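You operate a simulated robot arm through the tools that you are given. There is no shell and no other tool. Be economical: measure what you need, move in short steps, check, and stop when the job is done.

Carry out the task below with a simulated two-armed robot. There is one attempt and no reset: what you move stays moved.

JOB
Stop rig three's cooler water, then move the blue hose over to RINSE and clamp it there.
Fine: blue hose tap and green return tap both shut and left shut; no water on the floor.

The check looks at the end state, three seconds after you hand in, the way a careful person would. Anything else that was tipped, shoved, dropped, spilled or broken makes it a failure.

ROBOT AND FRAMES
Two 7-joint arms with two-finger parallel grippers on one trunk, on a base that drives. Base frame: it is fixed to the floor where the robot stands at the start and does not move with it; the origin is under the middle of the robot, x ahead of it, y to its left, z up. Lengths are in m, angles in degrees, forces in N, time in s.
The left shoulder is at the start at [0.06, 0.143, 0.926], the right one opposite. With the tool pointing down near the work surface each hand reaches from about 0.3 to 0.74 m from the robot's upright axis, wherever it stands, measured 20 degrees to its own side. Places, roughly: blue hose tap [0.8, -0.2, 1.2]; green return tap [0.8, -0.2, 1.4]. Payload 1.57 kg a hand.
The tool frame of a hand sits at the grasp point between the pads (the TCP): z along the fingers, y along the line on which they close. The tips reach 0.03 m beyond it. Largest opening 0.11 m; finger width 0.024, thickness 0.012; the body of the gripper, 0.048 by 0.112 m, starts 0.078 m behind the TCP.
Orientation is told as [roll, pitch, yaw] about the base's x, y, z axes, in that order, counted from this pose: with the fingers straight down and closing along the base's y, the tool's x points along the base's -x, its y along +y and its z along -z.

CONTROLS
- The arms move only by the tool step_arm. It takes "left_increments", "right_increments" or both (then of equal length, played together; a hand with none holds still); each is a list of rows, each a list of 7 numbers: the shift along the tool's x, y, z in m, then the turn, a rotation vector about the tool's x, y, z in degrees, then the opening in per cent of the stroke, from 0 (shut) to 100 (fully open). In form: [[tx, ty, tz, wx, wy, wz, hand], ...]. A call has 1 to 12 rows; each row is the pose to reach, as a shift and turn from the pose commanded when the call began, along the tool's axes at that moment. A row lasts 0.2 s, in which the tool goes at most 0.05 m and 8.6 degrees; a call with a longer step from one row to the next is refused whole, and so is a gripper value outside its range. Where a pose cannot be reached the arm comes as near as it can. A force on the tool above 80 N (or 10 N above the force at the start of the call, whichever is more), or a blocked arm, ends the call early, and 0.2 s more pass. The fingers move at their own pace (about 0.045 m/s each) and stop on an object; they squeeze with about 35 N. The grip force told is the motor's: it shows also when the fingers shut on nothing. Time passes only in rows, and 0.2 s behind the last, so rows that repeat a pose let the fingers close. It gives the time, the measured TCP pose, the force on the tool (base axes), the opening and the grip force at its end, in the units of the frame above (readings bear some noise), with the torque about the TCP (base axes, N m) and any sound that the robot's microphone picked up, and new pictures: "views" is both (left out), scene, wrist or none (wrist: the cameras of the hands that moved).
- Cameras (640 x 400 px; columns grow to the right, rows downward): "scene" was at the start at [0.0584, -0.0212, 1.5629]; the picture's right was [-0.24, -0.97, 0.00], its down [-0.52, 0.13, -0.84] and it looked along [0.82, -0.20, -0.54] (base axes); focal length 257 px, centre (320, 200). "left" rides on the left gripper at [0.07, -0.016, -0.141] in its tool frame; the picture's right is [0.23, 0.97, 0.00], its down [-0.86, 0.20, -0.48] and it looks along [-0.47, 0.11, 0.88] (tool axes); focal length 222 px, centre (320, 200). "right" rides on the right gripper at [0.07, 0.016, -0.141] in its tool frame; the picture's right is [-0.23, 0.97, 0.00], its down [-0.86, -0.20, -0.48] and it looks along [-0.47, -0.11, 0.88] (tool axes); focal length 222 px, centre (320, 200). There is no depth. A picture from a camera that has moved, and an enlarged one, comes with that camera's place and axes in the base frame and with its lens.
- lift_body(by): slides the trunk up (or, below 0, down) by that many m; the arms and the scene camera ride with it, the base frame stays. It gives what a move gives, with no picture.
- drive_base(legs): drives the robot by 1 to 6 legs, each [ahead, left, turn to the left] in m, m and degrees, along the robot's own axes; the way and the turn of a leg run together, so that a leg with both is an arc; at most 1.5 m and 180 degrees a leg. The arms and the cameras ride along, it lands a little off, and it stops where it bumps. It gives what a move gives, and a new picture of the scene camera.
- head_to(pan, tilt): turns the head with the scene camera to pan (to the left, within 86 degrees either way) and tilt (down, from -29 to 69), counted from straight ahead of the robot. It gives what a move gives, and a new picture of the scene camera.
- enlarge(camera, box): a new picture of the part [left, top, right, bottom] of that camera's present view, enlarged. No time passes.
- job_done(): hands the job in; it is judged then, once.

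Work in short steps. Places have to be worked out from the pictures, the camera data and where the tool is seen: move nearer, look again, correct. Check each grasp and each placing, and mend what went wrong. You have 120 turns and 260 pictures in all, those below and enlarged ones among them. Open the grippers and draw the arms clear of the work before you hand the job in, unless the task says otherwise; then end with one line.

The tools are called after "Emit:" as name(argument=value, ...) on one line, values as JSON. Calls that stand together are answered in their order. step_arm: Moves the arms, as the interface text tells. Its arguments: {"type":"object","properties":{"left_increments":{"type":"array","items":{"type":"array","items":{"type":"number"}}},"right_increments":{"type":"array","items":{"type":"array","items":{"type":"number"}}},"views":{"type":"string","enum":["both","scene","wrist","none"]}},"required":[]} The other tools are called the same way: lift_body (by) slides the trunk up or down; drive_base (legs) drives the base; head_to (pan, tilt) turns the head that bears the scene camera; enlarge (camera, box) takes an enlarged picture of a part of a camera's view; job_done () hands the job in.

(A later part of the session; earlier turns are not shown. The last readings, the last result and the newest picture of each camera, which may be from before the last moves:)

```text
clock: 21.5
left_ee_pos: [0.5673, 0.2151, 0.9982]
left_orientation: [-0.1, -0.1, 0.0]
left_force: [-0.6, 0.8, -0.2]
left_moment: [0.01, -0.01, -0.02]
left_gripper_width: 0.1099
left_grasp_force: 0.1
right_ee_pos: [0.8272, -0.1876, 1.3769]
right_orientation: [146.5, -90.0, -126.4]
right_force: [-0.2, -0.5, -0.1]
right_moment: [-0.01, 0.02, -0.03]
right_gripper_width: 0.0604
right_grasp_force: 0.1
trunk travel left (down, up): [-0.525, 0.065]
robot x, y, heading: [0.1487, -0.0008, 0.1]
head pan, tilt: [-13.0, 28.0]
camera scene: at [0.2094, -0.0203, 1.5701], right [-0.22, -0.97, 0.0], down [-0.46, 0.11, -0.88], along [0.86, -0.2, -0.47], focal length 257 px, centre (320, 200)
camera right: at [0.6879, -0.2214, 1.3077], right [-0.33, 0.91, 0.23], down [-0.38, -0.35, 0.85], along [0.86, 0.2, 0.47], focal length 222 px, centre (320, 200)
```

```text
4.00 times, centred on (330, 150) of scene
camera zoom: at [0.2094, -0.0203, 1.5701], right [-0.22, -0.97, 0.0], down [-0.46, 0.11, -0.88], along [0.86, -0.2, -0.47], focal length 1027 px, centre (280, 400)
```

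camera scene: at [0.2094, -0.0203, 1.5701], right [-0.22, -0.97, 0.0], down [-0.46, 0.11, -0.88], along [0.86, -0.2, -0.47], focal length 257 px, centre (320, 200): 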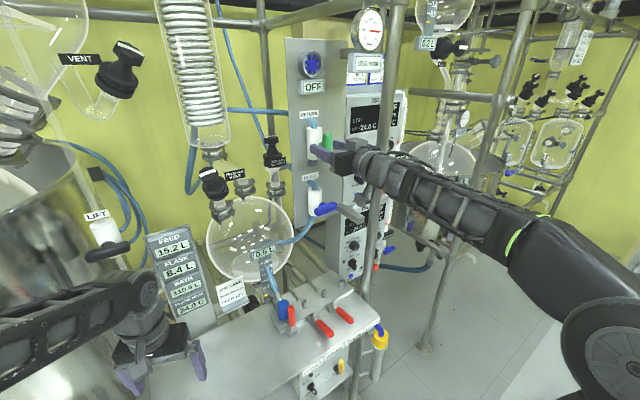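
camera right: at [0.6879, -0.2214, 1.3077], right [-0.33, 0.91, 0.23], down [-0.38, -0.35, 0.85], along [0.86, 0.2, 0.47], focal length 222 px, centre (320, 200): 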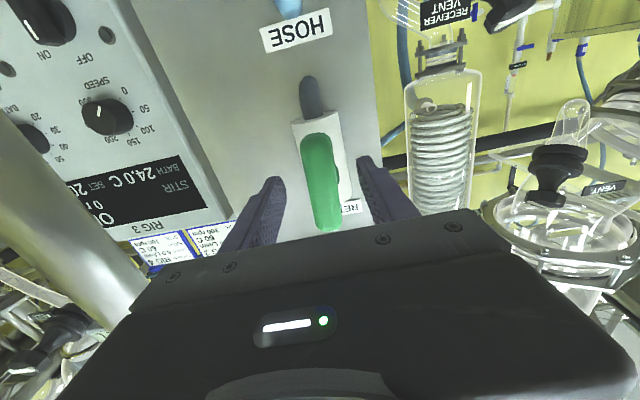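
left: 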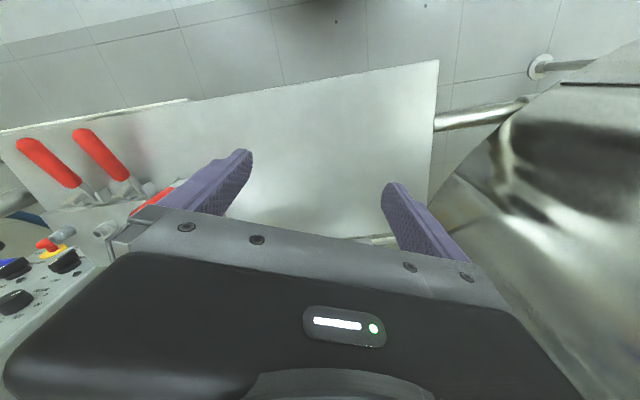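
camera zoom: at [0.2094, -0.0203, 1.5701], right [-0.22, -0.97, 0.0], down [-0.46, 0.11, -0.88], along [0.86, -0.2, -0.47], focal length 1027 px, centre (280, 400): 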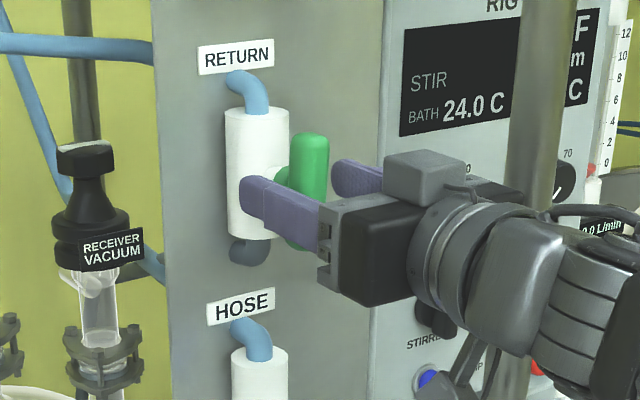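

Straddled as before. I close and test-turn clockwise.

Emit:
step_arm(right_increments=[[0, 0, 0, 0, 0, 0, 0], [0, 0, 0, 0, 0, 0, 0], [0, 0, 0, 0, 0, 0, 0], [0, 0, 0, 0, 0, 0, 0], [0, 0, 0, 0, 0, 5, 0], [0, 0, 0, 0, 0, 10, 0], [0, 0, 0, 0, 0, 15, 0]], views="none")

Emit:
enlarge(camera="scene", box=[280, 100, 380, 200])

```text
clock: 23.1
left_ee_pos: [0.5657, 0.2154, 0.9987]
left_orientation: [-0.2, -0.1, 0.0]
left_force: [0.2, -1.5, -1.0]
left_moment: [-0.02, 0.03, -0.02]
left_gripper_width: 0.1101
left_grasp_force: 0.1
right_ee_pos: [0.8258, -0.1853, 1.3768]
right_orientation: [89.8, -74.9, -69.7]
right_force: [-8.5, 7.9, -6.1]
right_moment: [-0.23, 0.56, 0.38]
right_gripper_width: 0.0263
right_grasp_force: 37.6
trunk travel left (down, up): [-0.525, 0.065]
robot x, y, heading: [0.1467, -0.003, 0.3]
head pan, tilt: [-13.0, 28.0]
```

```text
4.00 times, centred on (330, 150) of scene
camera zoom: at [0.2093, -0.0185, 1.57], right [-0.22, -0.97, 0.0], down [-0.46, 0.1, -0.88], along [0.86, -0.2, -0.47], focal length 1027 px, centre (280, 400)
```

zoom: 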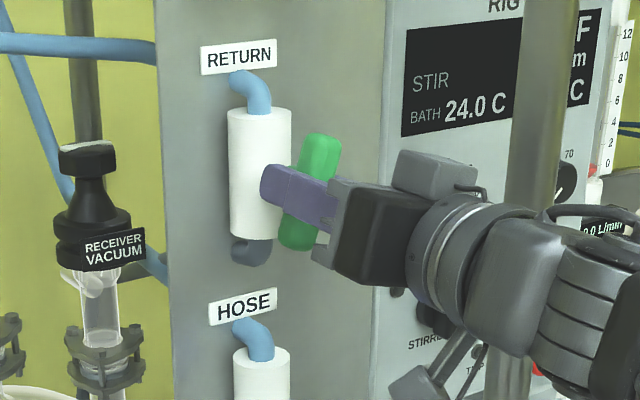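

It turns with the hand. I continue to 90°.

Emit:
step_arm(right_increments=[[0, 0, 0, 0, 0, 8, 0], [0, 0, 0, 0, 0, 16, 0], [0, 0, 0, 0, 0, 24, 0], [0, 0, 0, 0, 0, 32, 0], [0, 0, 0, 0, 0, 40, 0], [0, 0, 0, 0, 0, 48, 0], [0, 0, 0, 0, 0, 56, 0], [0, 0, 0, 0, 0, 64, 0], [0, 0, 0, 0, 0, 70, 0], [0, 0, 0, 0, 0, 75, 0], [0, 0, 0, 0, 0, 75, 0]], views="none")

Emit:
enlarge(camera="scene", box=[280, 100, 380, 200])

```text
clock: 25.5
left_ee_pos: [0.566, 0.2154, 0.9984]
left_orientation: [-0.2, 0.0, 0.0]
left_force: [0.5, 0.0, 0.2]
left_moment: [0.02, 0.0, 0.01]
left_gripper_width: 0.1099
left_grasp_force: 0.1
right_ee_pos: [0.8271, -0.1879, 1.3748]
right_orientation: [89.8, 0.3, -70.0]
right_force: [-9.9, 5.4, -16.8]
right_moment: [-0.31, 0.42, 0.2]
right_gripper_width: 0.0265
right_grasp_force: 36.9
trunk travel left (down, up): [-0.525, 0.065]
robot x, y, heading: [0.1484, 0.002, 0.1]
head pan, tilt: [-13.0, 28.0]
```

```text
4.00 times, centred on (330, 150) of scene
camera zoom: at [0.2102, -0.0193, 1.57], right [-0.22, -0.97, 0.0], down [-0.46, 0.1, -0.88], along [0.86, -0.2, -0.47], focal length 1027 px, centre (280, 400)
```

zoom: 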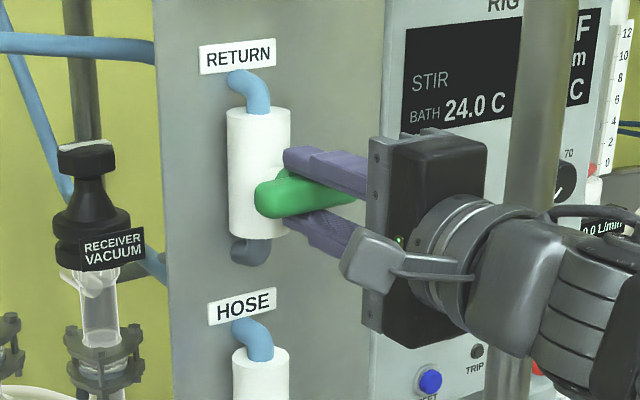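

Green lever is horizontal too. Release, back off 0.2 m, and look at the clamp manifold.

Emit:
step_arm(right_increments=[[0, 0, 0, 0, 0, 0, 55], [0, 0, 0, 0, 0, 0, 55], [0, 0, -0.04, 0, 0, 0, 55], [0, 0, -0.08, 0, 0, 0, 55], [0, 0, -0.12, 0, 0, 0, 55], [0, 0, -0.16, 0, 0, 0, 55], [0, 0, -0.2, 0, 0, 0, 55]], views="none")

Emit:
head_to(pan=-5, tilt=50)

Emit:
enlarge(camera="scene", box=[230, 90, 410, 240])

```text
clock: 27.1
left_ee_pos: [0.567, 0.2162, 0.9991]
left_orientation: [-0.1, 0.0, 0.0]
left_force: [0.0, 0.6, -0.1]
left_moment: [0.01, -0.02, -0.01]
left_gripper_width: 0.1102
left_grasp_force: 0.2
right_ee_pos: [0.6418, -0.2542, 1.3745]
right_orientation: [90.0, 0.0, -69.8]
right_force: [0.7, 0.4, 0.1]
right_moment: [-0.01, -0.02, 0.01]
right_gripper_width: 0.0605
right_grasp_force: 0.2
right hand out of reach, approached as far as the arm can: row 7
trunk travel left (down, up): [-0.525, 0.065]
robot x, y, heading: [0.1499, -0.004, 0.3]
head pan, tilt: [-13.0, 28.0]
```

```text
clock: 28.0
left_ee_pos: [0.5664, 0.2154, 0.9984]
left_orientation: [0.0, -0.1, 0.0]
left_force: [0.4, 0.5, -0.4]
left_moment: [0.01, -0.03, -0.02]
left_gripper_width: 0.1101
left_grasp_force: 0.0
right_ee_pos: [0.6407, -0.2564, 1.3744]
right_orientation: [90.0, 0.0, -69.8]
right_force: [0.8, 0.7, 0.3]
right_moment: [-0.01, 0.01, -0.03]
right_gripper_width: 0.0605
right_grasp_force: 0.1
trunk travel left (down, up): [-0.525, 0.065]
robot x, y, heading: [0.1485, -0.0029, -0.2]
head pan, tilt: [-5.0, 50.0]
camera scene: at [0.1983, -0.0064, 1.5374], right [-0.09, -1.0, 0.0], down [-0.76, 0.07, -0.64], along [0.64, -0.06, -0.77], focal length 257 px, centre (320, 200)
```

scene: 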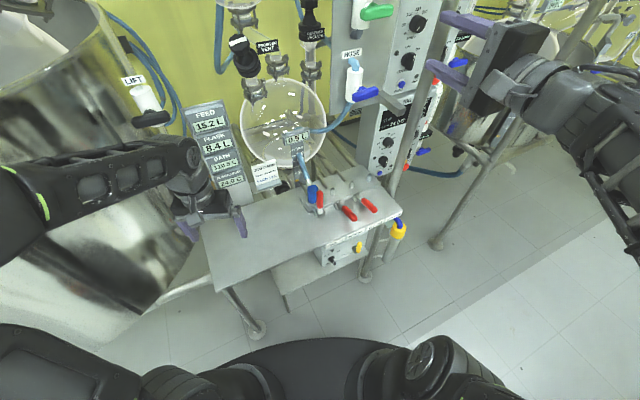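

```text
2.67 times, centred on (320, 165) of scene
camera zoom: at [0.1983, -0.0064, 1.5374], right [-0.09, -1.0, 0.0], down [-0.76, 0.07, -0.64], along [0.64, -0.06, -0.77], focal length 684 px, centre (320, 293)
```

zoom: 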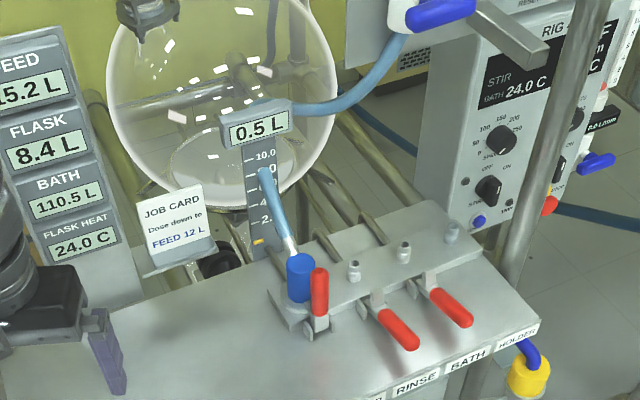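

The manifold: COOLER port with the plug (~[0.785,-0.035,0.90]) and clamp handle up; RINSE and BATH handles lying forward (open). I turn the right hand back and point it down above the bench for a closer look.

Emit:
step_arm(right_increments=[[0, -0.01, 0, 0, 0, -8, 55], [0, -0.02, 0, 0, 0, -16, 55], [0, -0.03, 0, 0, 0, -24, 55], [0, -0.04, 0, 0, 0, -32, 55], [0, -0.05, 0, 0, 0, -40, 55], [0, -0.06, 0, 0, 0, -48, 55], [0, -0.07, 0, 0, 0, -56, 55], [0, -0.08, 0, 0, 0, -64, 55], [0, -0.08, 0, 0, 0, -72, 55], [0, -0.08, 0, 0, 0, -80, 55], [0, -0.08, 0, 0, 0, -88, 55], [0, -0.08, 0, 0, 0, -90, 55]], views="none")

Emit:
step_arm(right_increments=[[0, 0.01, 0, 0, 8, 0, 55], [0, 0.02, 0, 0, 16, 0, 55], [0, 0.03, 0, 0, 24, 0, 55], [0, 0.04, 0, 0, 32, 0, 55], [0.01, 0.05, 0, 0, 40, 0, 55], [0.02, 0.06, 0, 0, 48, 0, 55], [0.03, 0.07, 0, 0, 56, 0, 55], [0.04, 0.08, 0, 0, 64, 0, 55], [0.05, 0.09, 0, 0, 72, 0, 55], [0.06, 0.1, 0, 0, 80, 0, 55], [0.07, 0.1, 0, 0, 88, 0, 55], [0.08, 0.1, 0, 0, 90, 0, 55]])

```text
clock: 30.6
left_ee_pos: [0.566, 0.2143, 0.9997]
left_orientation: [-0.1, -0.1, 0.0]
left_force: [0.4, 0.2, 0.0]
left_moment: [0.02, 0.01, 0.04]
left_gripper_width: 0.1102
left_grasp_force: 0.0
right_ee_pos: [0.6395, -0.2569, 1.2933]
right_orientation: [-71.0, -89.8, 91.0]
right_force: [0.2, 0.1, 0.0]
right_moment: [-0.02, -0.05, -0.01]
right_gripper_width: 0.0602
right_grasp_force: 0.0
trunk travel left (down, up): [-0.525, 0.065]
robot x, y, heading: [0.1509, -0.0005, -0.1]
head pan, tilt: [-5.0, 50.0]
```

```text
clock: 33.2
left_ee_pos: [0.5675, 0.2154, 0.9979]
left_orientation: [-0.1, -0.1, 0.1]
left_force: [0.7, -0.3, 0.5]
left_moment: [-0.03, -0.04, -0.04]
left_gripper_width: 0.1103
left_grasp_force: 0.2
right_ee_pos: [0.5993, -0.1621, 1.1192]
right_orientation: [-0.4, -1.4, 20.0]
right_force: [0.1, -0.3, 0.5]
right_moment: [0.01, -0.04, 0.04]
right_gripper_width: 0.0605
right_grasp_force: 0.1
right hand out of reach, approached as far as the arm can: row 9, 10, 11, 12
trunk travel left (down, up): [-0.525, 0.065]
robot x, y, heading: [0.15, 0.0008, -0.1]
head pan, tilt: [-5.0, 50.0]
camera scene: at [0.1977, -0.0061, 1.5374], right [-0.09, -1.0, 0.0], down [-0.76, 0.07, -0.64], along [0.64, -0.06, -0.77], focal length 257 px, centre (320, 200)
camera right: at [0.5249, -0.1723, 1.2598], right [-0.12, 0.99, 0.0], down [0.86, 0.1, 0.5], along [0.5, 0.06, -0.87], focal length 222 px, centre (320, 200)
```

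scene: 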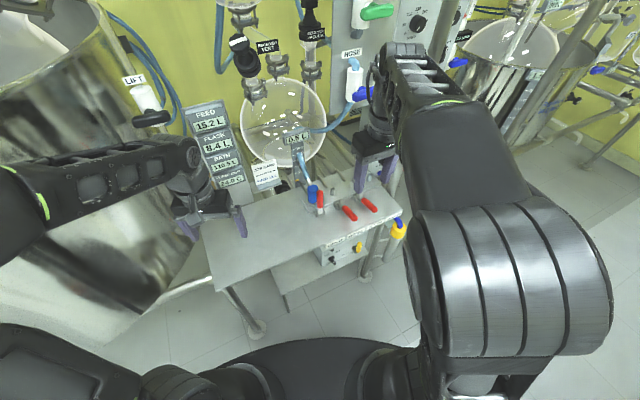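
right: 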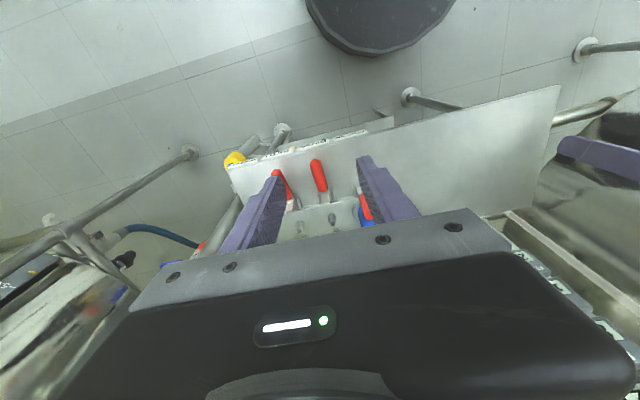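

I slide the right hand laterally ~5.5 cm to bring the plug into view between the open fingers.

Emit:
step_arm(right_increments=[[0, 0.028, 0, 0, 0, 0, 100], [0, 0.056, 0, 0, 0, 0, 100], [0, 0.056, 0, 0, 0, 0, 100]], views="wrist")

Emit:
enlarge(camera="right", box=[220, 130, 420, 260])

Emit:
enlarge(camera="scene", box=[280, 120, 380, 230])

```text
clock: 34.0
left_ee_pos: [0.5676, 0.2142, 0.9977]
left_orientation: [-0.1, -0.1, 0.1]
left_force: [0.4, -0.6, -0.3]
left_moment: [0.01, -0.01, -0.01]
left_gripper_width: 0.1098
left_grasp_force: 0.0
right_ee_pos: [0.5767, -0.1105, 1.113]
right_orientation: [0.1, -0.3, 20.1]
right_force: [0.7, 0.4, 0.2]
right_moment: [-0.03, 0.02, 0.01]
right_gripper_width: 0.11
right_grasp_force: 0.0
right hand out of reach, approached as far as the arm can: row 1, 2, 3
trunk travel left (down, up): [-0.525, 0.065]
robot x, y, heading: [0.151, -0.0016, -0.0]
head pan, tilt: [-5.0, 50.0]
camera right: at [0.5056, -0.1193, 1.2549], right [-0.12, 0.99, 0.0], down [0.87, 0.1, 0.48], along [0.48, 0.06, -0.88], focal length 222 px, centre (320, 200)
```

right: 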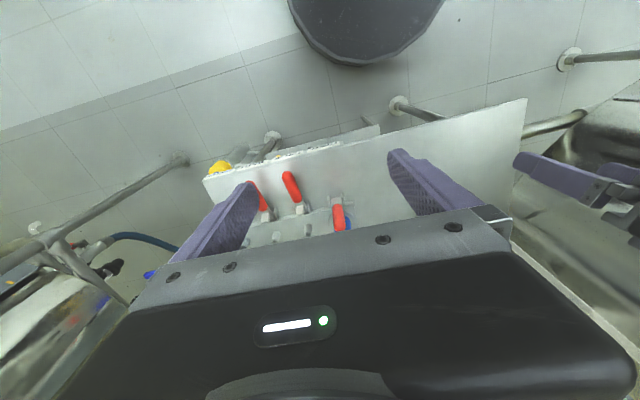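

```text
3.08 times, centred on (320, 195) of right
camera zoom: at [0.5056, -0.1193, 1.2549], right [-0.12, 0.99, 0.0], down [0.87, 0.1, 0.48], along [0.48, 0.06, -0.88], focal length 684 px, centre (320, 215)
```

zoom: 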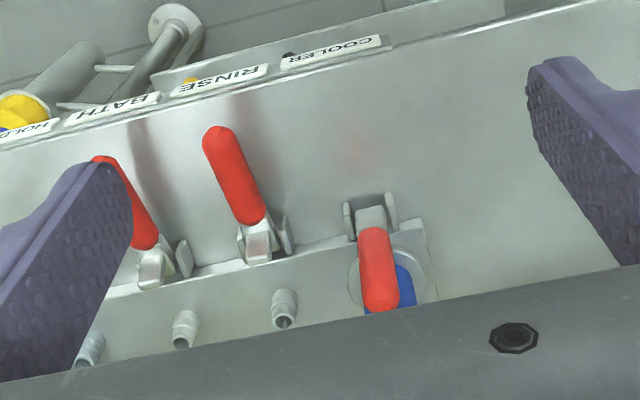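

```text
3.64 times, centred on (330, 175) of scene
camera zoom: at [0.1984, -0.0064, 1.5373], right [-0.09, -1.0, 0.0], down [-0.76, 0.07, -0.64], along [0.64, -0.06, -0.77], focal length 933 px, centre (284, 291)
```

zoom: 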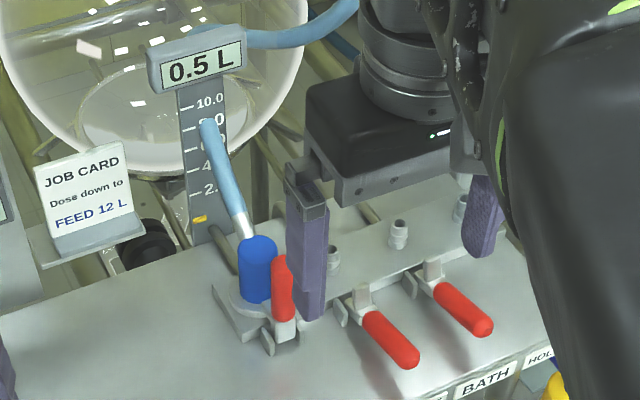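

Triangulated: COOLER plug axis ≈ [0.777,-0.036], RINSE nozzle ≈ [0.803,-0.107, top 0.869]; COOLER clamp handle tip ≈ [0.737,-0.056,0.928]. Rig axes are yawed 20°. The hose leaves the plug backward-up, so a straight-down hand fits. I move over the COOLER handle, still high.

Emit:
step_arm(right_increments=[[-0.034, 0, 0.01, 0, 0, 0, 55], [-0.068, -0.001, 0.02, 0, 0, 0, 55], [-0.102, -0.002, 0.03, 0, 0, 0, 55], [-0.136, -0.003, 0.04, 0, 0, 0, 55], [-0.165, -0.0035, 0.05, 0, 0, 0, 55], [-0.165, -0.0035, 0.05, 0, 0, 0, 55]])

Emit:
enlarge(camera="scene", box=[270, 130, 370, 230])

Emit:
enlarge(camera="right", box=[220, 130, 420, 260])

```text
clock: 35.4
left_ee_pos: [0.565, 0.2149, 0.9998]
left_orientation: [0.0, -0.2, 0.0]
left_force: [-1.1, -0.5, 0.5]
left_moment: [0.03, -0.02, -0.01]
left_gripper_width: 0.11
left_grasp_force: 0.0
right_ee_pos: [0.7198, -0.0579, 1.0536]
right_orientation: [0.1, -0.5, 20.1]
right_force: [0.0, -0.2, 0.2]
right_moment: [0.0, -0.06, 0.01]
right_gripper_width: 0.0606
right_grasp_force: 0.0
right hand out of reach, approached as far as the arm can: row 4, 5, 6
trunk travel left (down, up): [-0.525, 0.065]
robot x, y, heading: [0.1522, -0.004, -0.1]
head pan, tilt: [-5.0, 50.0]
camera scene: at [0.1953, -0.0067, 1.5375], right [-0.09, -1.0, 0.0], down [-0.76, 0.07, -0.64], along [0.64, -0.06, -0.76], focal length 257 px, centre (320, 200)
camera right: at [0.6478, -0.068, 1.1963], right [-0.12, 0.99, 0.0], down [0.87, 0.1, 0.48], along [0.48, 0.06, -0.87], focal length 222 px, centre (320, 200)
```

scene: 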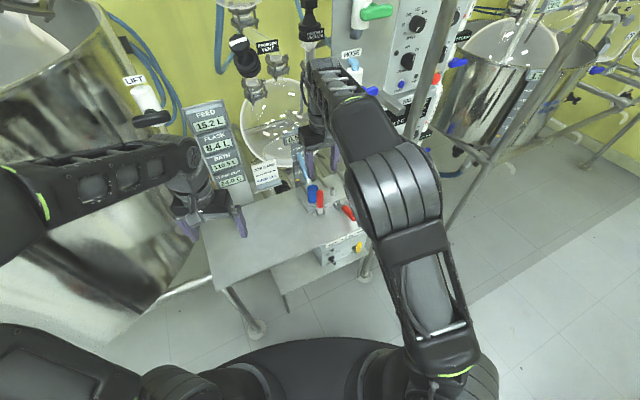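
right: 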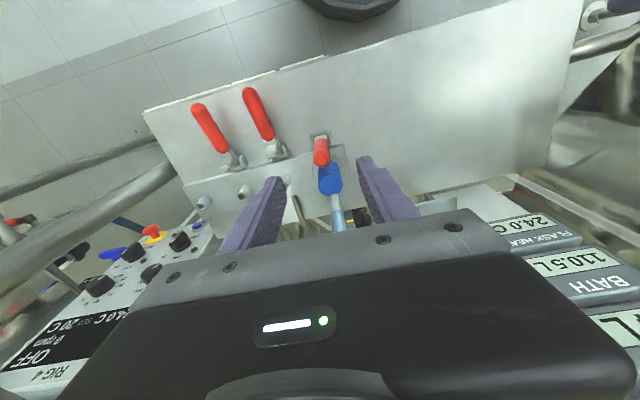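

```text
4.00 times, centred on (320, 180) of scene
camera zoom: at [0.1953, -0.0067, 1.5375], right [-0.09, -1.0, 0.0], down [-0.76, 0.07, -0.64], along [0.64, -0.06, -0.76], focal length 1027 px, centre (320, 280)
```

zoom: 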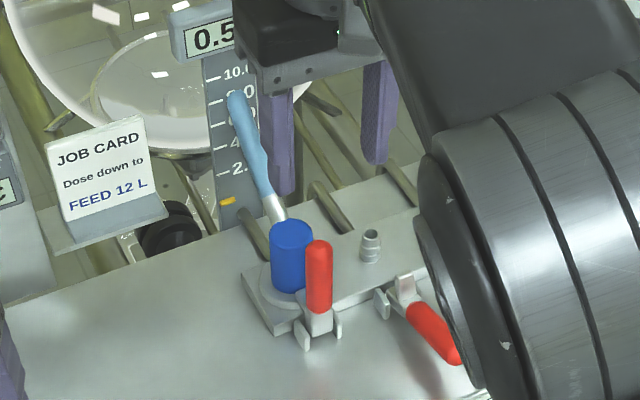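

```text
3.08 times, centred on (320, 195) of right
camera zoom: at [0.6478, -0.068, 1.1963], right [-0.12, 0.99, 0.0], down [0.87, 0.1, 0.48], along [0.48, 0.06, -0.87], focal length 684 px, centre (320, 215)
```

zoom: 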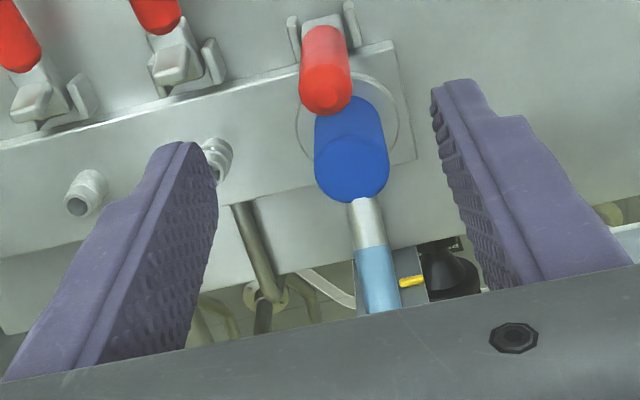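

Refined: handle tip [0.736,-0.056,0.932], plug top [0.775,-0.038,0.915]. I lower part-way first to see how the arm tracks.

Emit:
step_arm(right_increments=[[-0.005, 0, 0.03, 0, 0, 0, 55], [-0.005, 0, 0.06, 0, 0, 0, 55], [-0.005, 0, 0.06, 0, 0, 0, 55]], views="none")

```text
clock: 36.2
left_ee_pos: [0.5675, 0.2144, 0.9993]
left_orientation: [-0.1, -0.2, 0.0]
left_force: [-0.1, -1.0, 0.5]
left_moment: [0.0, 0.0, -0.06]
left_gripper_width: 0.1098
left_grasp_force: 0.1
right_ee_pos: [0.7267, -0.0566, 0.9936]
right_orientation: [0.0, 0.0, 20.1]
right_force: [0.1, -0.5, 1.0]
right_moment: [-0.01, 0.0, -0.02]
right_gripper_width: 0.0606
right_grasp_force: 0.1
trunk travel left (down, up): [-0.525, 0.065]
robot x, y, heading: [0.149, -0.0034, -0.0]
head pan, tilt: [-5.0, 50.0]
```

Tracking is good. I lower to the handle and look before closing.

Emit:
step_arm(right_increments=[[-0.005, -0.001, 0.03, 0, 0, 0, 55], [-0.009, -0.002, 0.06, 0, 0, 0, 55], [-0.009, -0.002, 0.081, 0, 0, 0, 55], [-0.009, -0.002, 0.081, 0, 0, 0, 55]], views="wrist")

Emit:
enlarge(camera="scene", box=[270, 130, 370, 230])

```text
clock: 37.2
left_ee_pos: [0.5666, 0.2146, 0.9991]
left_orientation: [-0.1, -0.1, 0.0]
left_force: [0.3, 0.9, 0.4]
left_moment: [-0.01, 0.01, 0.0]
left_gripper_width: 0.11
left_grasp_force: 0.0
right_ee_pos: [0.7341, -0.0557, 0.9108]
right_orientation: [-0.1, 0.0, 20.2]
right_force: [0.3, -0.3, -0.4]
right_moment: [0.0, -0.02, 0.0]
right_gripper_width: 0.0604
right_grasp_force: 0.0
trunk travel left (down, up): [-0.525, 0.065]
robot x, y, heading: [0.1488, 0.0002, -0.2]
head pan, tilt: [-5.0, 50.0]
camera right: at [0.664, -0.0644, 1.0536], right [-0.12, 0.99, 0.0], down [0.87, 0.11, 0.48], along [0.47, 0.06, -0.88], focal length 222 px, centre (320, 200)
```

right: 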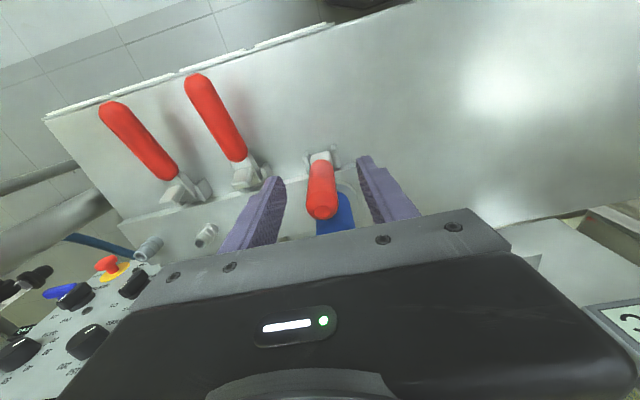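

```text
4.00 times, centred on (320, 180) of scene
camera zoom: at [0.1982, -0.0063, 1.5373], right [-0.09, -1.0, 0.0], down [-0.76, 0.07, -0.64], along [0.64, -0.06, -0.77], focal length 1027 px, centre (320, 280)
```

zoom: 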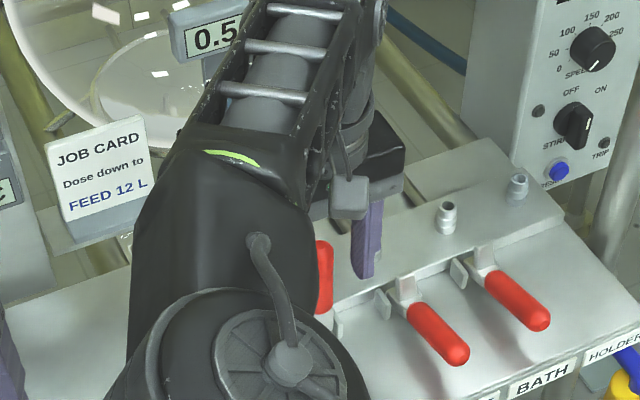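

Handle is centred between the pads. Close on it, then swing it along its hinge arc (hinge ≈ 0.082 m below the TCP) toward the robot by 35° first.

Emit:
step_arm(right_increments=[[0, 0, 0, 0, 0, 0, 0], [0, 0, 0, 0, 0, 0, 0], [0, 0, 0, 0, 0, 0, 0], [0, 0, 0, 0, 0, 0, 0], [0, 0, 0, 0, 0, 0, 0]], views="wrist")

Emit:
step_arm(right_increments=[[0.0099, 0, 0.0018, 0, -7, 0, 0], [0.0195, 0, 0.0049, 0, -14, 0, 0], [0.0287, 0, 0.009, 0, -21, 0, 0], [0.0373, 0, 0.0143, 0, -28, 0, 0], [0.0452, 0, 0.0206, 0, -35, 0, 0]])

```text
clock: 38.4
left_ee_pos: [0.5669, 0.2155, 0.999]
left_orientation: [0.0, -0.1, 0.0]
left_force: [-1.0, 0.4, 0.5]
left_moment: [0.03, 0.0, 0.01]
left_gripper_width: 0.1097
left_grasp_force: 0.0
right_ee_pos: [0.7347, -0.0554, 0.9108]
right_orientation: [0.0, 0.0, 20.1]
right_force: [-1.0, 1.5, -0.4]
right_moment: [-0.04, -0.01, -0.01]
right_gripper_width: 0.0223
right_grasp_force: 35.0
trunk travel left (down, up): [-0.525, 0.065]
robot x, y, heading: [0.1494, 0.002, 0.3]
head pan, tilt: [-5.0, 50.0]
camera right: at [0.664, -0.064, 1.0537], right [-0.12, 0.99, 0.0], down [0.87, 0.11, 0.48], along [0.47, 0.06, -0.88], focal length 222 px, centre (320, 200)
```

right: 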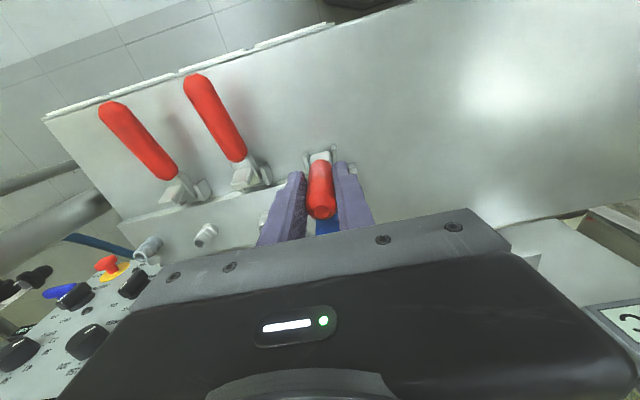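

```text
clock: 39.6
left_ee_pos: [0.5646, 0.2145, 0.9981]
left_orientation: [0.0, -0.2, 0.0]
left_force: [-0.2, 0.1, -0.5]
left_moment: [0.01, -0.01, -0.02]
left_gripper_width: 0.11
left_grasp_force: 0.1
right_ee_pos: [0.6898, -0.0727, 0.8928]
right_orientation: [-0.2, -35.1, 20.0]
right_force: [-13.2, -8.2, 16.7]
right_moment: [1.05, 0.55, 0.61]
right_gripper_width: 0.0227
right_grasp_force: 35.6
trunk travel left (down, up): [-0.525, 0.065]
robot x, y, heading: [0.1443, -0.0002, -0.1]
head pan, tilt: [-5.0, 50.0]
camera scene: at [0.1952, -0.0073, 1.5376], right [-0.09, -1.0, 0.0], down [-0.76, 0.07, -0.64], along [0.64, -0.06, -0.76], focal length 257 px, centre (320, 200)
camera right: at [0.5556, -0.1045, 0.9699], right [-0.16, 0.98, 0.13], down [0.47, -0.04, 0.88], along [0.87, 0.2, -0.45], focal length 222 px, centre (320, 200)
```

scene: 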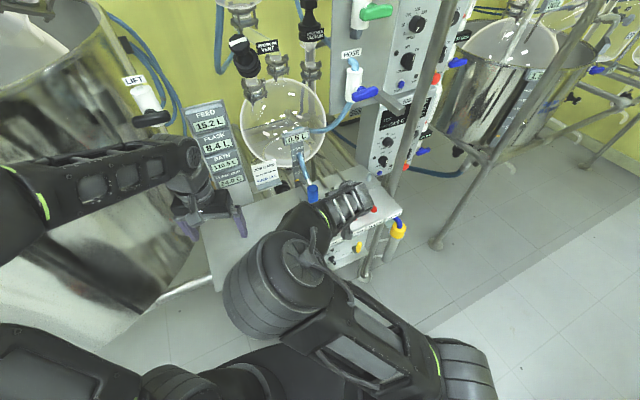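
right: 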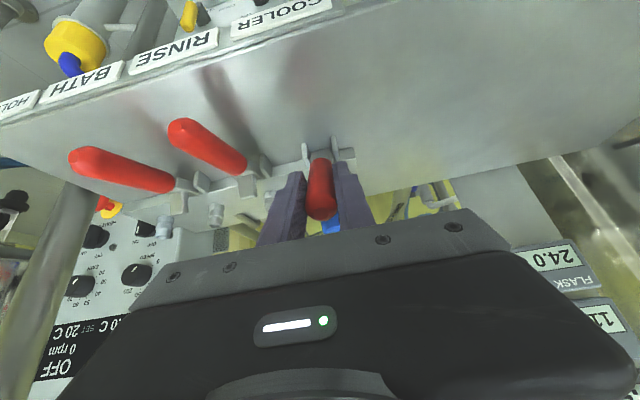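

The lever follows. I continue another 32° with the same arc in the tool frame, with slight outward relief.

Emit:
step_arm(right_increments=[[0.0099, 0, 0.0008, 0, -7, 0, 0], [0.0195, 0, 0.0029, 0, -14, 0, 0], [0.0287, 0, 0.006, 0, -21, 0, 0], [0.0373, 0, 0.0103, 0, -28, 0, 0], [0.0422, 0, 0.014, 0, -32, 0, 0]], views="wrist")

Emit:
enlarge(camera="scene", box=[260, 150, 400, 250])

```text
clock: 40.8
left_ee_pos: [0.5644, 0.2138, 1.0009]
left_orientation: [0.1, -0.2, -0.1]
left_force: [0.0, -0.5, 0.5]
left_moment: [0.0, 0.01, 0.01]
left_gripper_width: 0.1099
left_grasp_force: 0.0
right_ee_pos: [0.6639, -0.0813, 0.8562]
right_orientation: [0.0, -67.0, 20.0]
right_force: [-22.8, -16.5, 11.3]
right_moment: [0.54, 0.22, 1.08]
right_gripper_width: 0.0233
right_grasp_force: 35.6
trunk travel left (down, up): [-0.525, 0.065]
robot x, y, heading: [0.1481, -0.0007, 0.1]
head pan, tilt: [-5.0, 50.0]
camera right: at [0.5115, -0.1212, 0.8476], right [-0.25, 0.95, 0.21], down [-0.03, -0.22, 0.97], along [0.97, 0.23, 0.09], focal length 222 px, centre (320, 200)
```

right: 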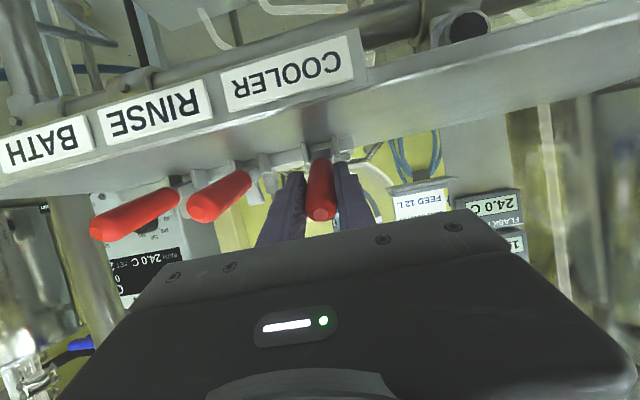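

```text
4.00 times, centred on (330, 200) of scene
camera zoom: at [0.1943, -0.0083, 1.5374], right [-0.09, -1.0, 0.0], down [-0.76, 0.07, -0.64], along [0.64, -0.05, -0.76], focal length 1027 px, centre (280, 200)
```

zoom: 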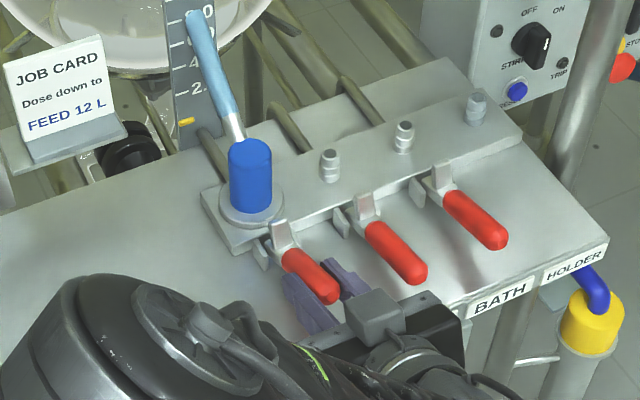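

COOLER handle now lies parallel with the open ones. I release and back the hand away along its axis.

Emit:
step_arm(right_increments=[[0, 0, 0, 0, 0, 0, 50], [0, 0, 0, 0, 0, 0, 50], [0, 0, -0.04, 0, 0, 0, 50], [0, 0, -0.08, 0, 0, 0, 50], [-0.03, 0, -0.1, 0, 0, 0, 50], [-0.06, 0, -0.1, 0, 0, 0, 50]], views="wrist")

Emit:
enlarge(camera="scene", box=[260, 150, 400, 250])

```text
clock: 42.2
left_ee_pos: [0.5679, 0.2149, 0.999]
left_orientation: [-0.1, -0.1, 0.0]
left_force: [0.0, -0.3, 0.3]
left_moment: [0.0, -0.03, -0.01]
left_gripper_width: 0.1098
left_grasp_force: 0.1
right_ee_pos: [0.6702, -0.0995, 0.942]
right_orientation: [0.0, -67.0, 20.2]
right_force: [-0.9, -0.3, -0.1]
right_moment: [0.0, -0.01, -0.03]
right_gripper_width: 0.0551
right_grasp_force: 0.0
right hand out of reach, approached as far as the arm can: row 3, 4, 5, 6
trunk travel left (down, up): [-0.525, 0.065]
robot x, y, heading: [0.1499, -0.0014, 0.3]
head pan, tilt: [-5.0, 50.0]
camera right: at [0.5173, -0.139, 0.9353], right [-0.25, 0.95, 0.21], down [-0.03, -0.22, 0.97], along [0.97, 0.24, 0.09], focal length 222 px, centre (320, 200)
```

right: 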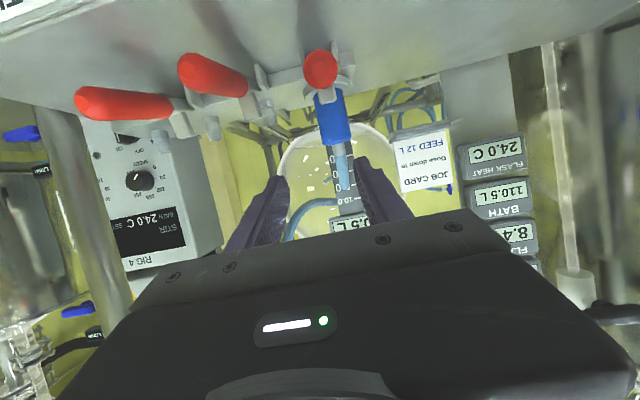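

```text
4.00 times, centred on (330, 200) of scene
camera zoom: at [0.1972, -0.0061, 1.5373], right [-0.09, -1.0, 0.0], down [-0.76, 0.07, -0.64], along [0.64, -0.06, -0.77], focal length 1027 px, centre (280, 200)
```

zoom: 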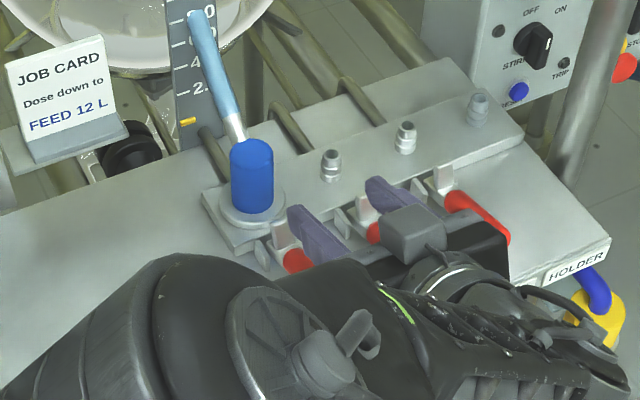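

The handle stays open. I rotate the hand back to pointing down while rising above the plug area.

Emit:
step_arm(right_increments=[[-0.02, 0.005, 0, 0, 0, 0, 50], [-0.04, 0.01, 0.0, 0, 8, 0, 50], [-0.06, 0.018, 0.01, 0, 16, 0, 50], [-0.07, 0.018, 0.012, 0, 24, 0, 50], [-0.07, 0.018, 0.012, 0, 32, 0, 50], [-0.07, 0.018, 0.012, 0, 40, 0, 50], [-0.07, 0.018, 0.012, 0, 48, 0, 50], [-0.07, 0.018, 0.012, 0, 56, 0, 50], [-0.07, 0.018, 0.012, 0, 64, 0, 50], [-0.07, 0.018, 0.012, 0, 67, 0, 50]])

Emit:
enlarge(camera="right", box=[220, 130, 420, 260])

```text
clock: 44.4
left_ee_pos: [0.5662, 0.216, 0.9986]
left_orientation: [-0.1, -0.1, -0.1]
left_force: [0.5, 0.3, 0.4]
left_moment: [0.0, 0.02, 0.02]
left_gripper_width: 0.1099
left_grasp_force: 0.1
right_ee_pos: [0.7, -0.0706, 1.0022]
right_orientation: [0.1, 0.1, 20.1]
right_force: [0.0, 0.2, 0.3]
right_moment: [-0.03, 0.01, 0.05]
right_gripper_width: 0.0552
right_grasp_force: 0.0
right hand out of reach, approached as far as the arm can: row 4, 5
trunk travel left (down, up): [-0.525, 0.065]
robot x, y, heading: [0.154, 0.0019, -0.1]
head pan, tilt: [-5.0, 50.0]
camera scene: at [0.1983, -0.0061, 1.5373], right [-0.09, -1.0, 0.0], down [-0.76, 0.07, -0.64], along [0.64, -0.06, -0.77], focal length 257 px, centre (320, 200)
camera right: at [0.6297, -0.0794, 1.1451], right [-0.12, 0.99, 0.0], down [0.87, 0.11, 0.48], along [0.47, 0.06, -0.88], focal length 222 px, centre (320, 200)
```

scene: 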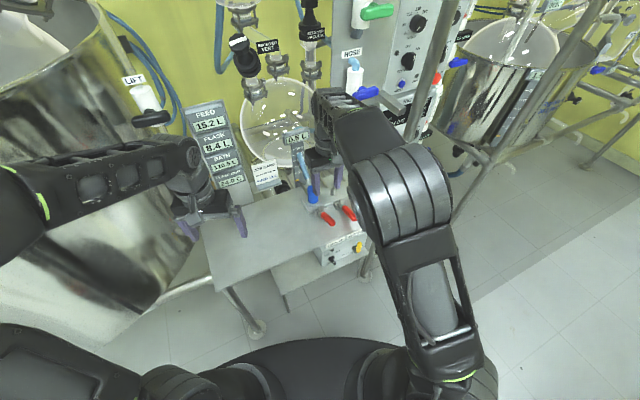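
right: 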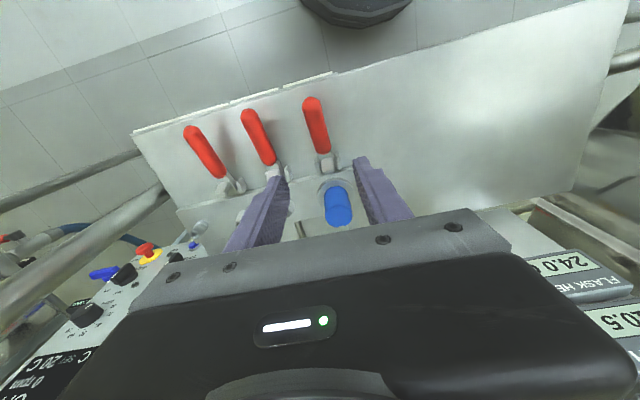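

```text
3.08 times, centred on (320, 195) of right
camera zoom: at [0.6297, -0.0794, 1.1451], right [-0.12, 0.99, 0.0], down [0.87, 0.11, 0.48], along [0.47, 0.06, -0.88], focal length 684 px, centre (320, 215)
```

zoom: 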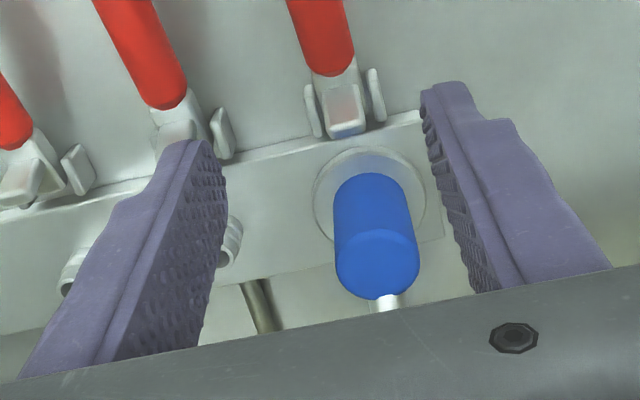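

Plug confirmed at ~[0.773,-0.038]. I centre the hand above it, then check before lowering.

Emit:
step_arm(right_increments=[[-0.04, 0.003, 0.01, 0, 0, 0, 60], [-0.08, 0.0057, 0.03, 0, 0, 0, 60], [-0.08, 0.0057, 0.04, 0, 0, 0, 60], [-0.08, 0.0057, 0.04, 0, 0, 0, 60]])

Emit:
enlarge(camera="scene", box=[260, 130, 360, 230])

Emit:
enlarge(camera="right", box=[220, 110, 420, 240])

```text
clock: 45.4
left_ee_pos: [0.567, 0.2153, 0.999]
left_orientation: [0.0, 0.0, 0.0]
left_force: [-0.5, 0.2, -0.3]
left_moment: [0.03, -0.02, 0.0]
left_gripper_width: 0.1101
left_grasp_force: 0.1
right_ee_pos: [0.7608, -0.037, 0.96]
right_orientation: [-0.1, -0.1, 20.1]
right_force: [0.4, -0.2, 0.5]
right_moment: [0.01, -0.02, 0.0]
right_gripper_width: 0.0661
right_grasp_force: 0.1
right hand out of reach, approached as far as the arm can: row 2, 3, 4
trunk travel left (down, up): [-0.525, 0.065]
robot x, y, heading: [0.1497, 0.0027, 0.3]
head pan, tilt: [-5.0, 50.0]
camera scene: at [0.198, -0.0063, 1.5373], right [-0.09, -1.0, 0.0], down [-0.76, 0.07, -0.64], along [0.64, -0.06, -0.77], focal length 257 px, centre (320, 200)
camera right: at [0.6897, -0.0464, 1.102], right [-0.12, 0.99, 0.0], down [0.87, 0.11, 0.48], along [0.48, 0.06, -0.88], focal length 222 px, centre (320, 200)
```

scene: 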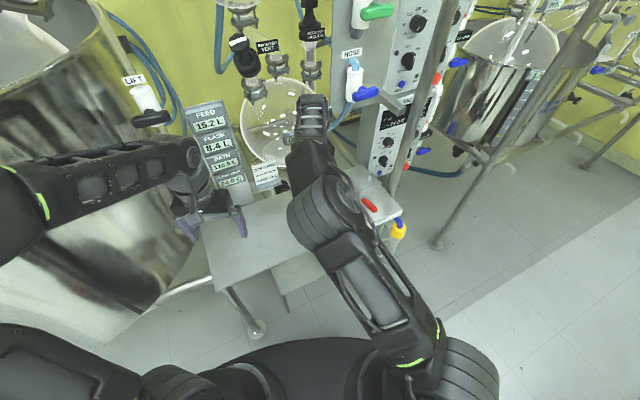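
right: 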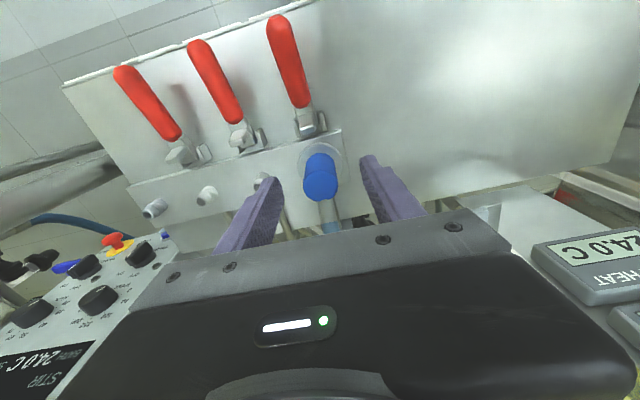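

```text
4.00 times, centred on (310, 180) of scene
camera zoom: at [0.198, -0.0063, 1.5373], right [-0.09, -1.0, 0.0], down [-0.76, 0.07, -0.64], along [0.64, -0.06, -0.77], focal length 1027 px, centre (360, 280)
```

zoom: 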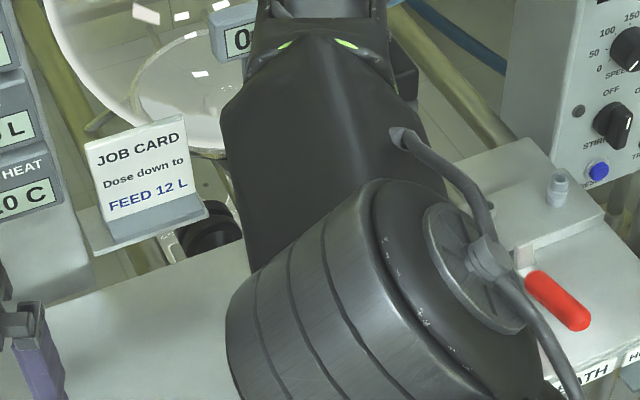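

```text
3.08 times, centred on (320, 175) of right
camera zoom: at [0.6897, -0.0464, 1.102], right [-0.12, 0.99, 0.0], down [0.87, 0.11, 0.48], along [0.48, 0.06, -0.88], focal length 684 px, centre (320, 277)
```

zoom: 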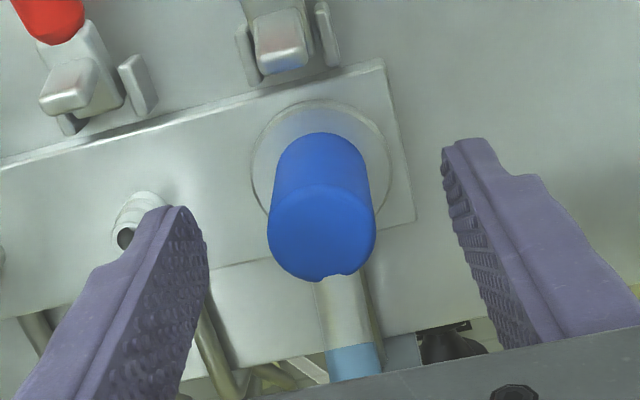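

Reach is at its limit here, so the base must come a few cm closer. I first back both hands by 8 cm and look left to check the left arm's clearance.

Emit:
step_arm(right_increments=[[0.04, 0, 0, 0, 0, 0, 60], [0.08, 0, 0, 0, 0, 0, 60]], left_increments=[[0.03, 0, 0, 0, 0, 0, 100], [0.06, 0, 0, 0, 0, 0, 100]], views="none")

Emit:
head_to(pan=45, tilt=45)

```text
clock: 46.0
left_ee_pos: [0.5064, 0.2157, 0.9985]
left_orientation: [-0.2, -0.3, 0.1]
left_force: [1.1, -0.4, 0.1]
left_moment: [-0.02, 0.01, -0.03]
left_gripper_width: 0.1099
left_grasp_force: 0.0
right_ee_pos: [0.6843, -0.0656, 0.9596]
right_orientation: [0.0, 0.0, 20.1]
right_force: [0.5, -0.5, -0.3]
right_moment: [-0.03, -0.04, -0.01]
right_gripper_width: 0.066
right_grasp_force: 0.1
trunk travel left (down, up): [-0.525, 0.065]
robot x, y, heading: [0.1551, 0.0002, 0.2]
head pan, tilt: [-5.0, 50.0]
```

```text
clock: 47.1
left_ee_pos: [0.5074, 0.2151, 0.9971]
left_orientation: [-0.1, -0.1, 0.0]
left_force: [0.6, 0.6, 0.9]
left_moment: [0.0, -0.01, -0.04]
left_gripper_width: 0.11
left_grasp_force: 0.1
right_ee_pos: [0.6862, -0.0647, 0.9593]
right_orientation: [0.0, 0.0, 20.1]
right_force: [-1.1, -0.5, 0.0]
right_moment: [0.0, -0.01, -0.02]
right_gripper_width: 0.066
right_grasp_force: 0.1
trunk travel left (down, up): [-0.525, 0.065]
robot x, y, heading: [0.1477, -0.0038, -0.1]
head pan, tilt: [45.0, 45.0]
camera scene: at [0.179, 0.0579, 1.5442], right [0.71, -0.71, 0.0], down [-0.5, -0.5, -0.71], along [0.5, 0.5, -0.71], focal length 257 px, centre (320, 200)
```

scene: 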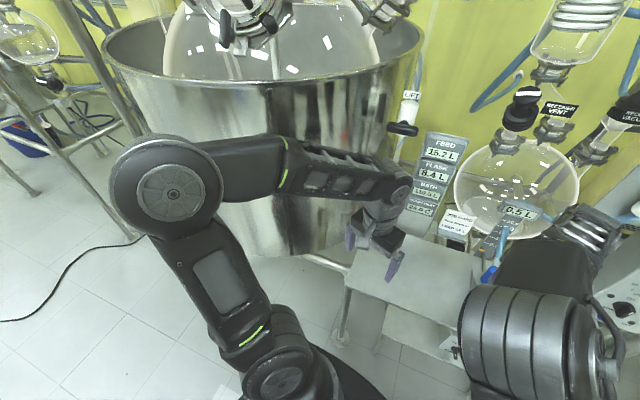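

The left arm clears the vessel. I drive ahead 0.07 m.

Emit:
drive_base(legs=[[0.07, 0, 0]])

Emit:
head_to(pan=-5, tilt=52)

Emit:
enlarge(camera="right", box=[220, 110, 420, 240])

```text
clock: 48.1
left_ee_pos: [0.5788, 0.2162, 0.9974]
left_orientation: [-0.1, 0.0, 0.0]
left_force: [-0.1, -0.4, -0.5]
left_moment: [-0.01, 0.03, -0.01]
left_gripper_width: 0.1097
left_grasp_force: 0.1
right_ee_pos: [0.7567, -0.0645, 0.9578]
right_orientation: [0.0, 0.1, 20.1]
right_force: [-0.1, 0.2, -0.8]
right_moment: [0.03, 0.05, -0.01]
right_gripper_width: 0.0659
right_grasp_force: 0.1
trunk travel left (down, up): [-0.525, 0.065]
robot x, y, heading: [0.2193, 0.0003, 0.2]
head pan, tilt: [45.0, 45.0]
camera scene: at [0.251, 0.058, 1.5442], right [0.71, -0.71, 0.0], down [-0.5, -0.5, -0.71], along [0.5, 0.5, -0.71], focal length 257 px, centre (320, 200)
```

scene: 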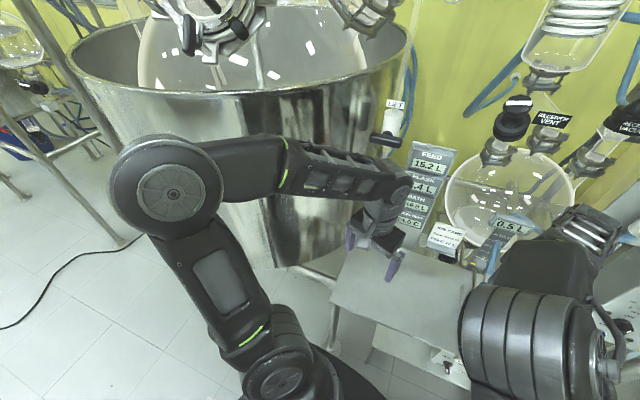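

```text
clock: 49.3
left_ee_pos: [0.5774, 0.2158, 0.9978]
left_orientation: [-0.1, 0.0, 0.0]
left_force: [0.1, 0.4, -1.0]
left_moment: [-0.02, -0.01, -0.03]
left_gripper_width: 0.1101
left_grasp_force: 0.1
right_ee_pos: [0.7558, -0.0648, 0.9577]
right_orientation: [0.0, 0.0, 20.1]
right_force: [0.2, 0.0, -0.2]
right_moment: [-0.02, -0.04, -0.02]
right_gripper_width: 0.0659
right_grasp_force: 0.0
trunk travel left (down, up): [-0.525, 0.065]
robot x, y, heading: [0.222, -0.0012, 0.2]
head pan, tilt: [-5.0, 52.0]
camera scene: at [0.2665, -0.0059, 1.5347], right [-0.09, -1.0, 0.0], down [-0.79, 0.07, -0.62], along [0.61, -0.05, -0.79], focal length 257 px, centre (320, 200)
```

scene: 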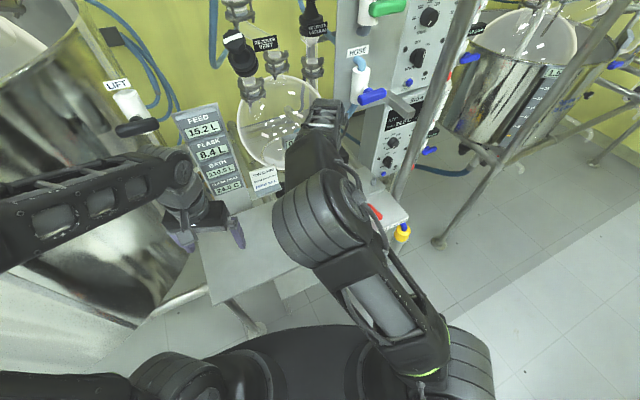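

```text
3.08 times, centred on (320, 175) of right
camera zoom: at [0.6851, -0.0738, 1.1015], right [-0.12, 0.99, 0.0], down [0.87, 0.11, 0.48], along [0.47, 0.06, -0.88], focal length 684 px, centre (320, 277)
```

zoom: 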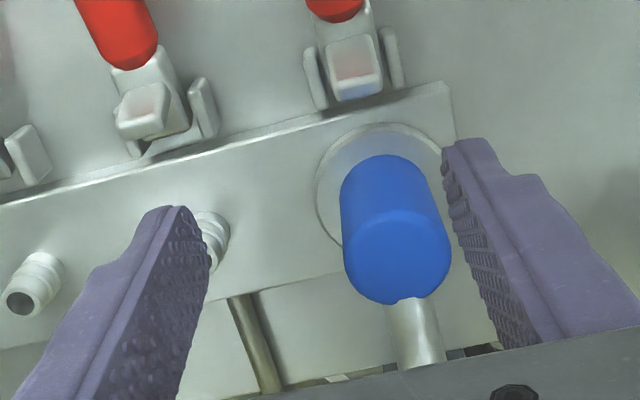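

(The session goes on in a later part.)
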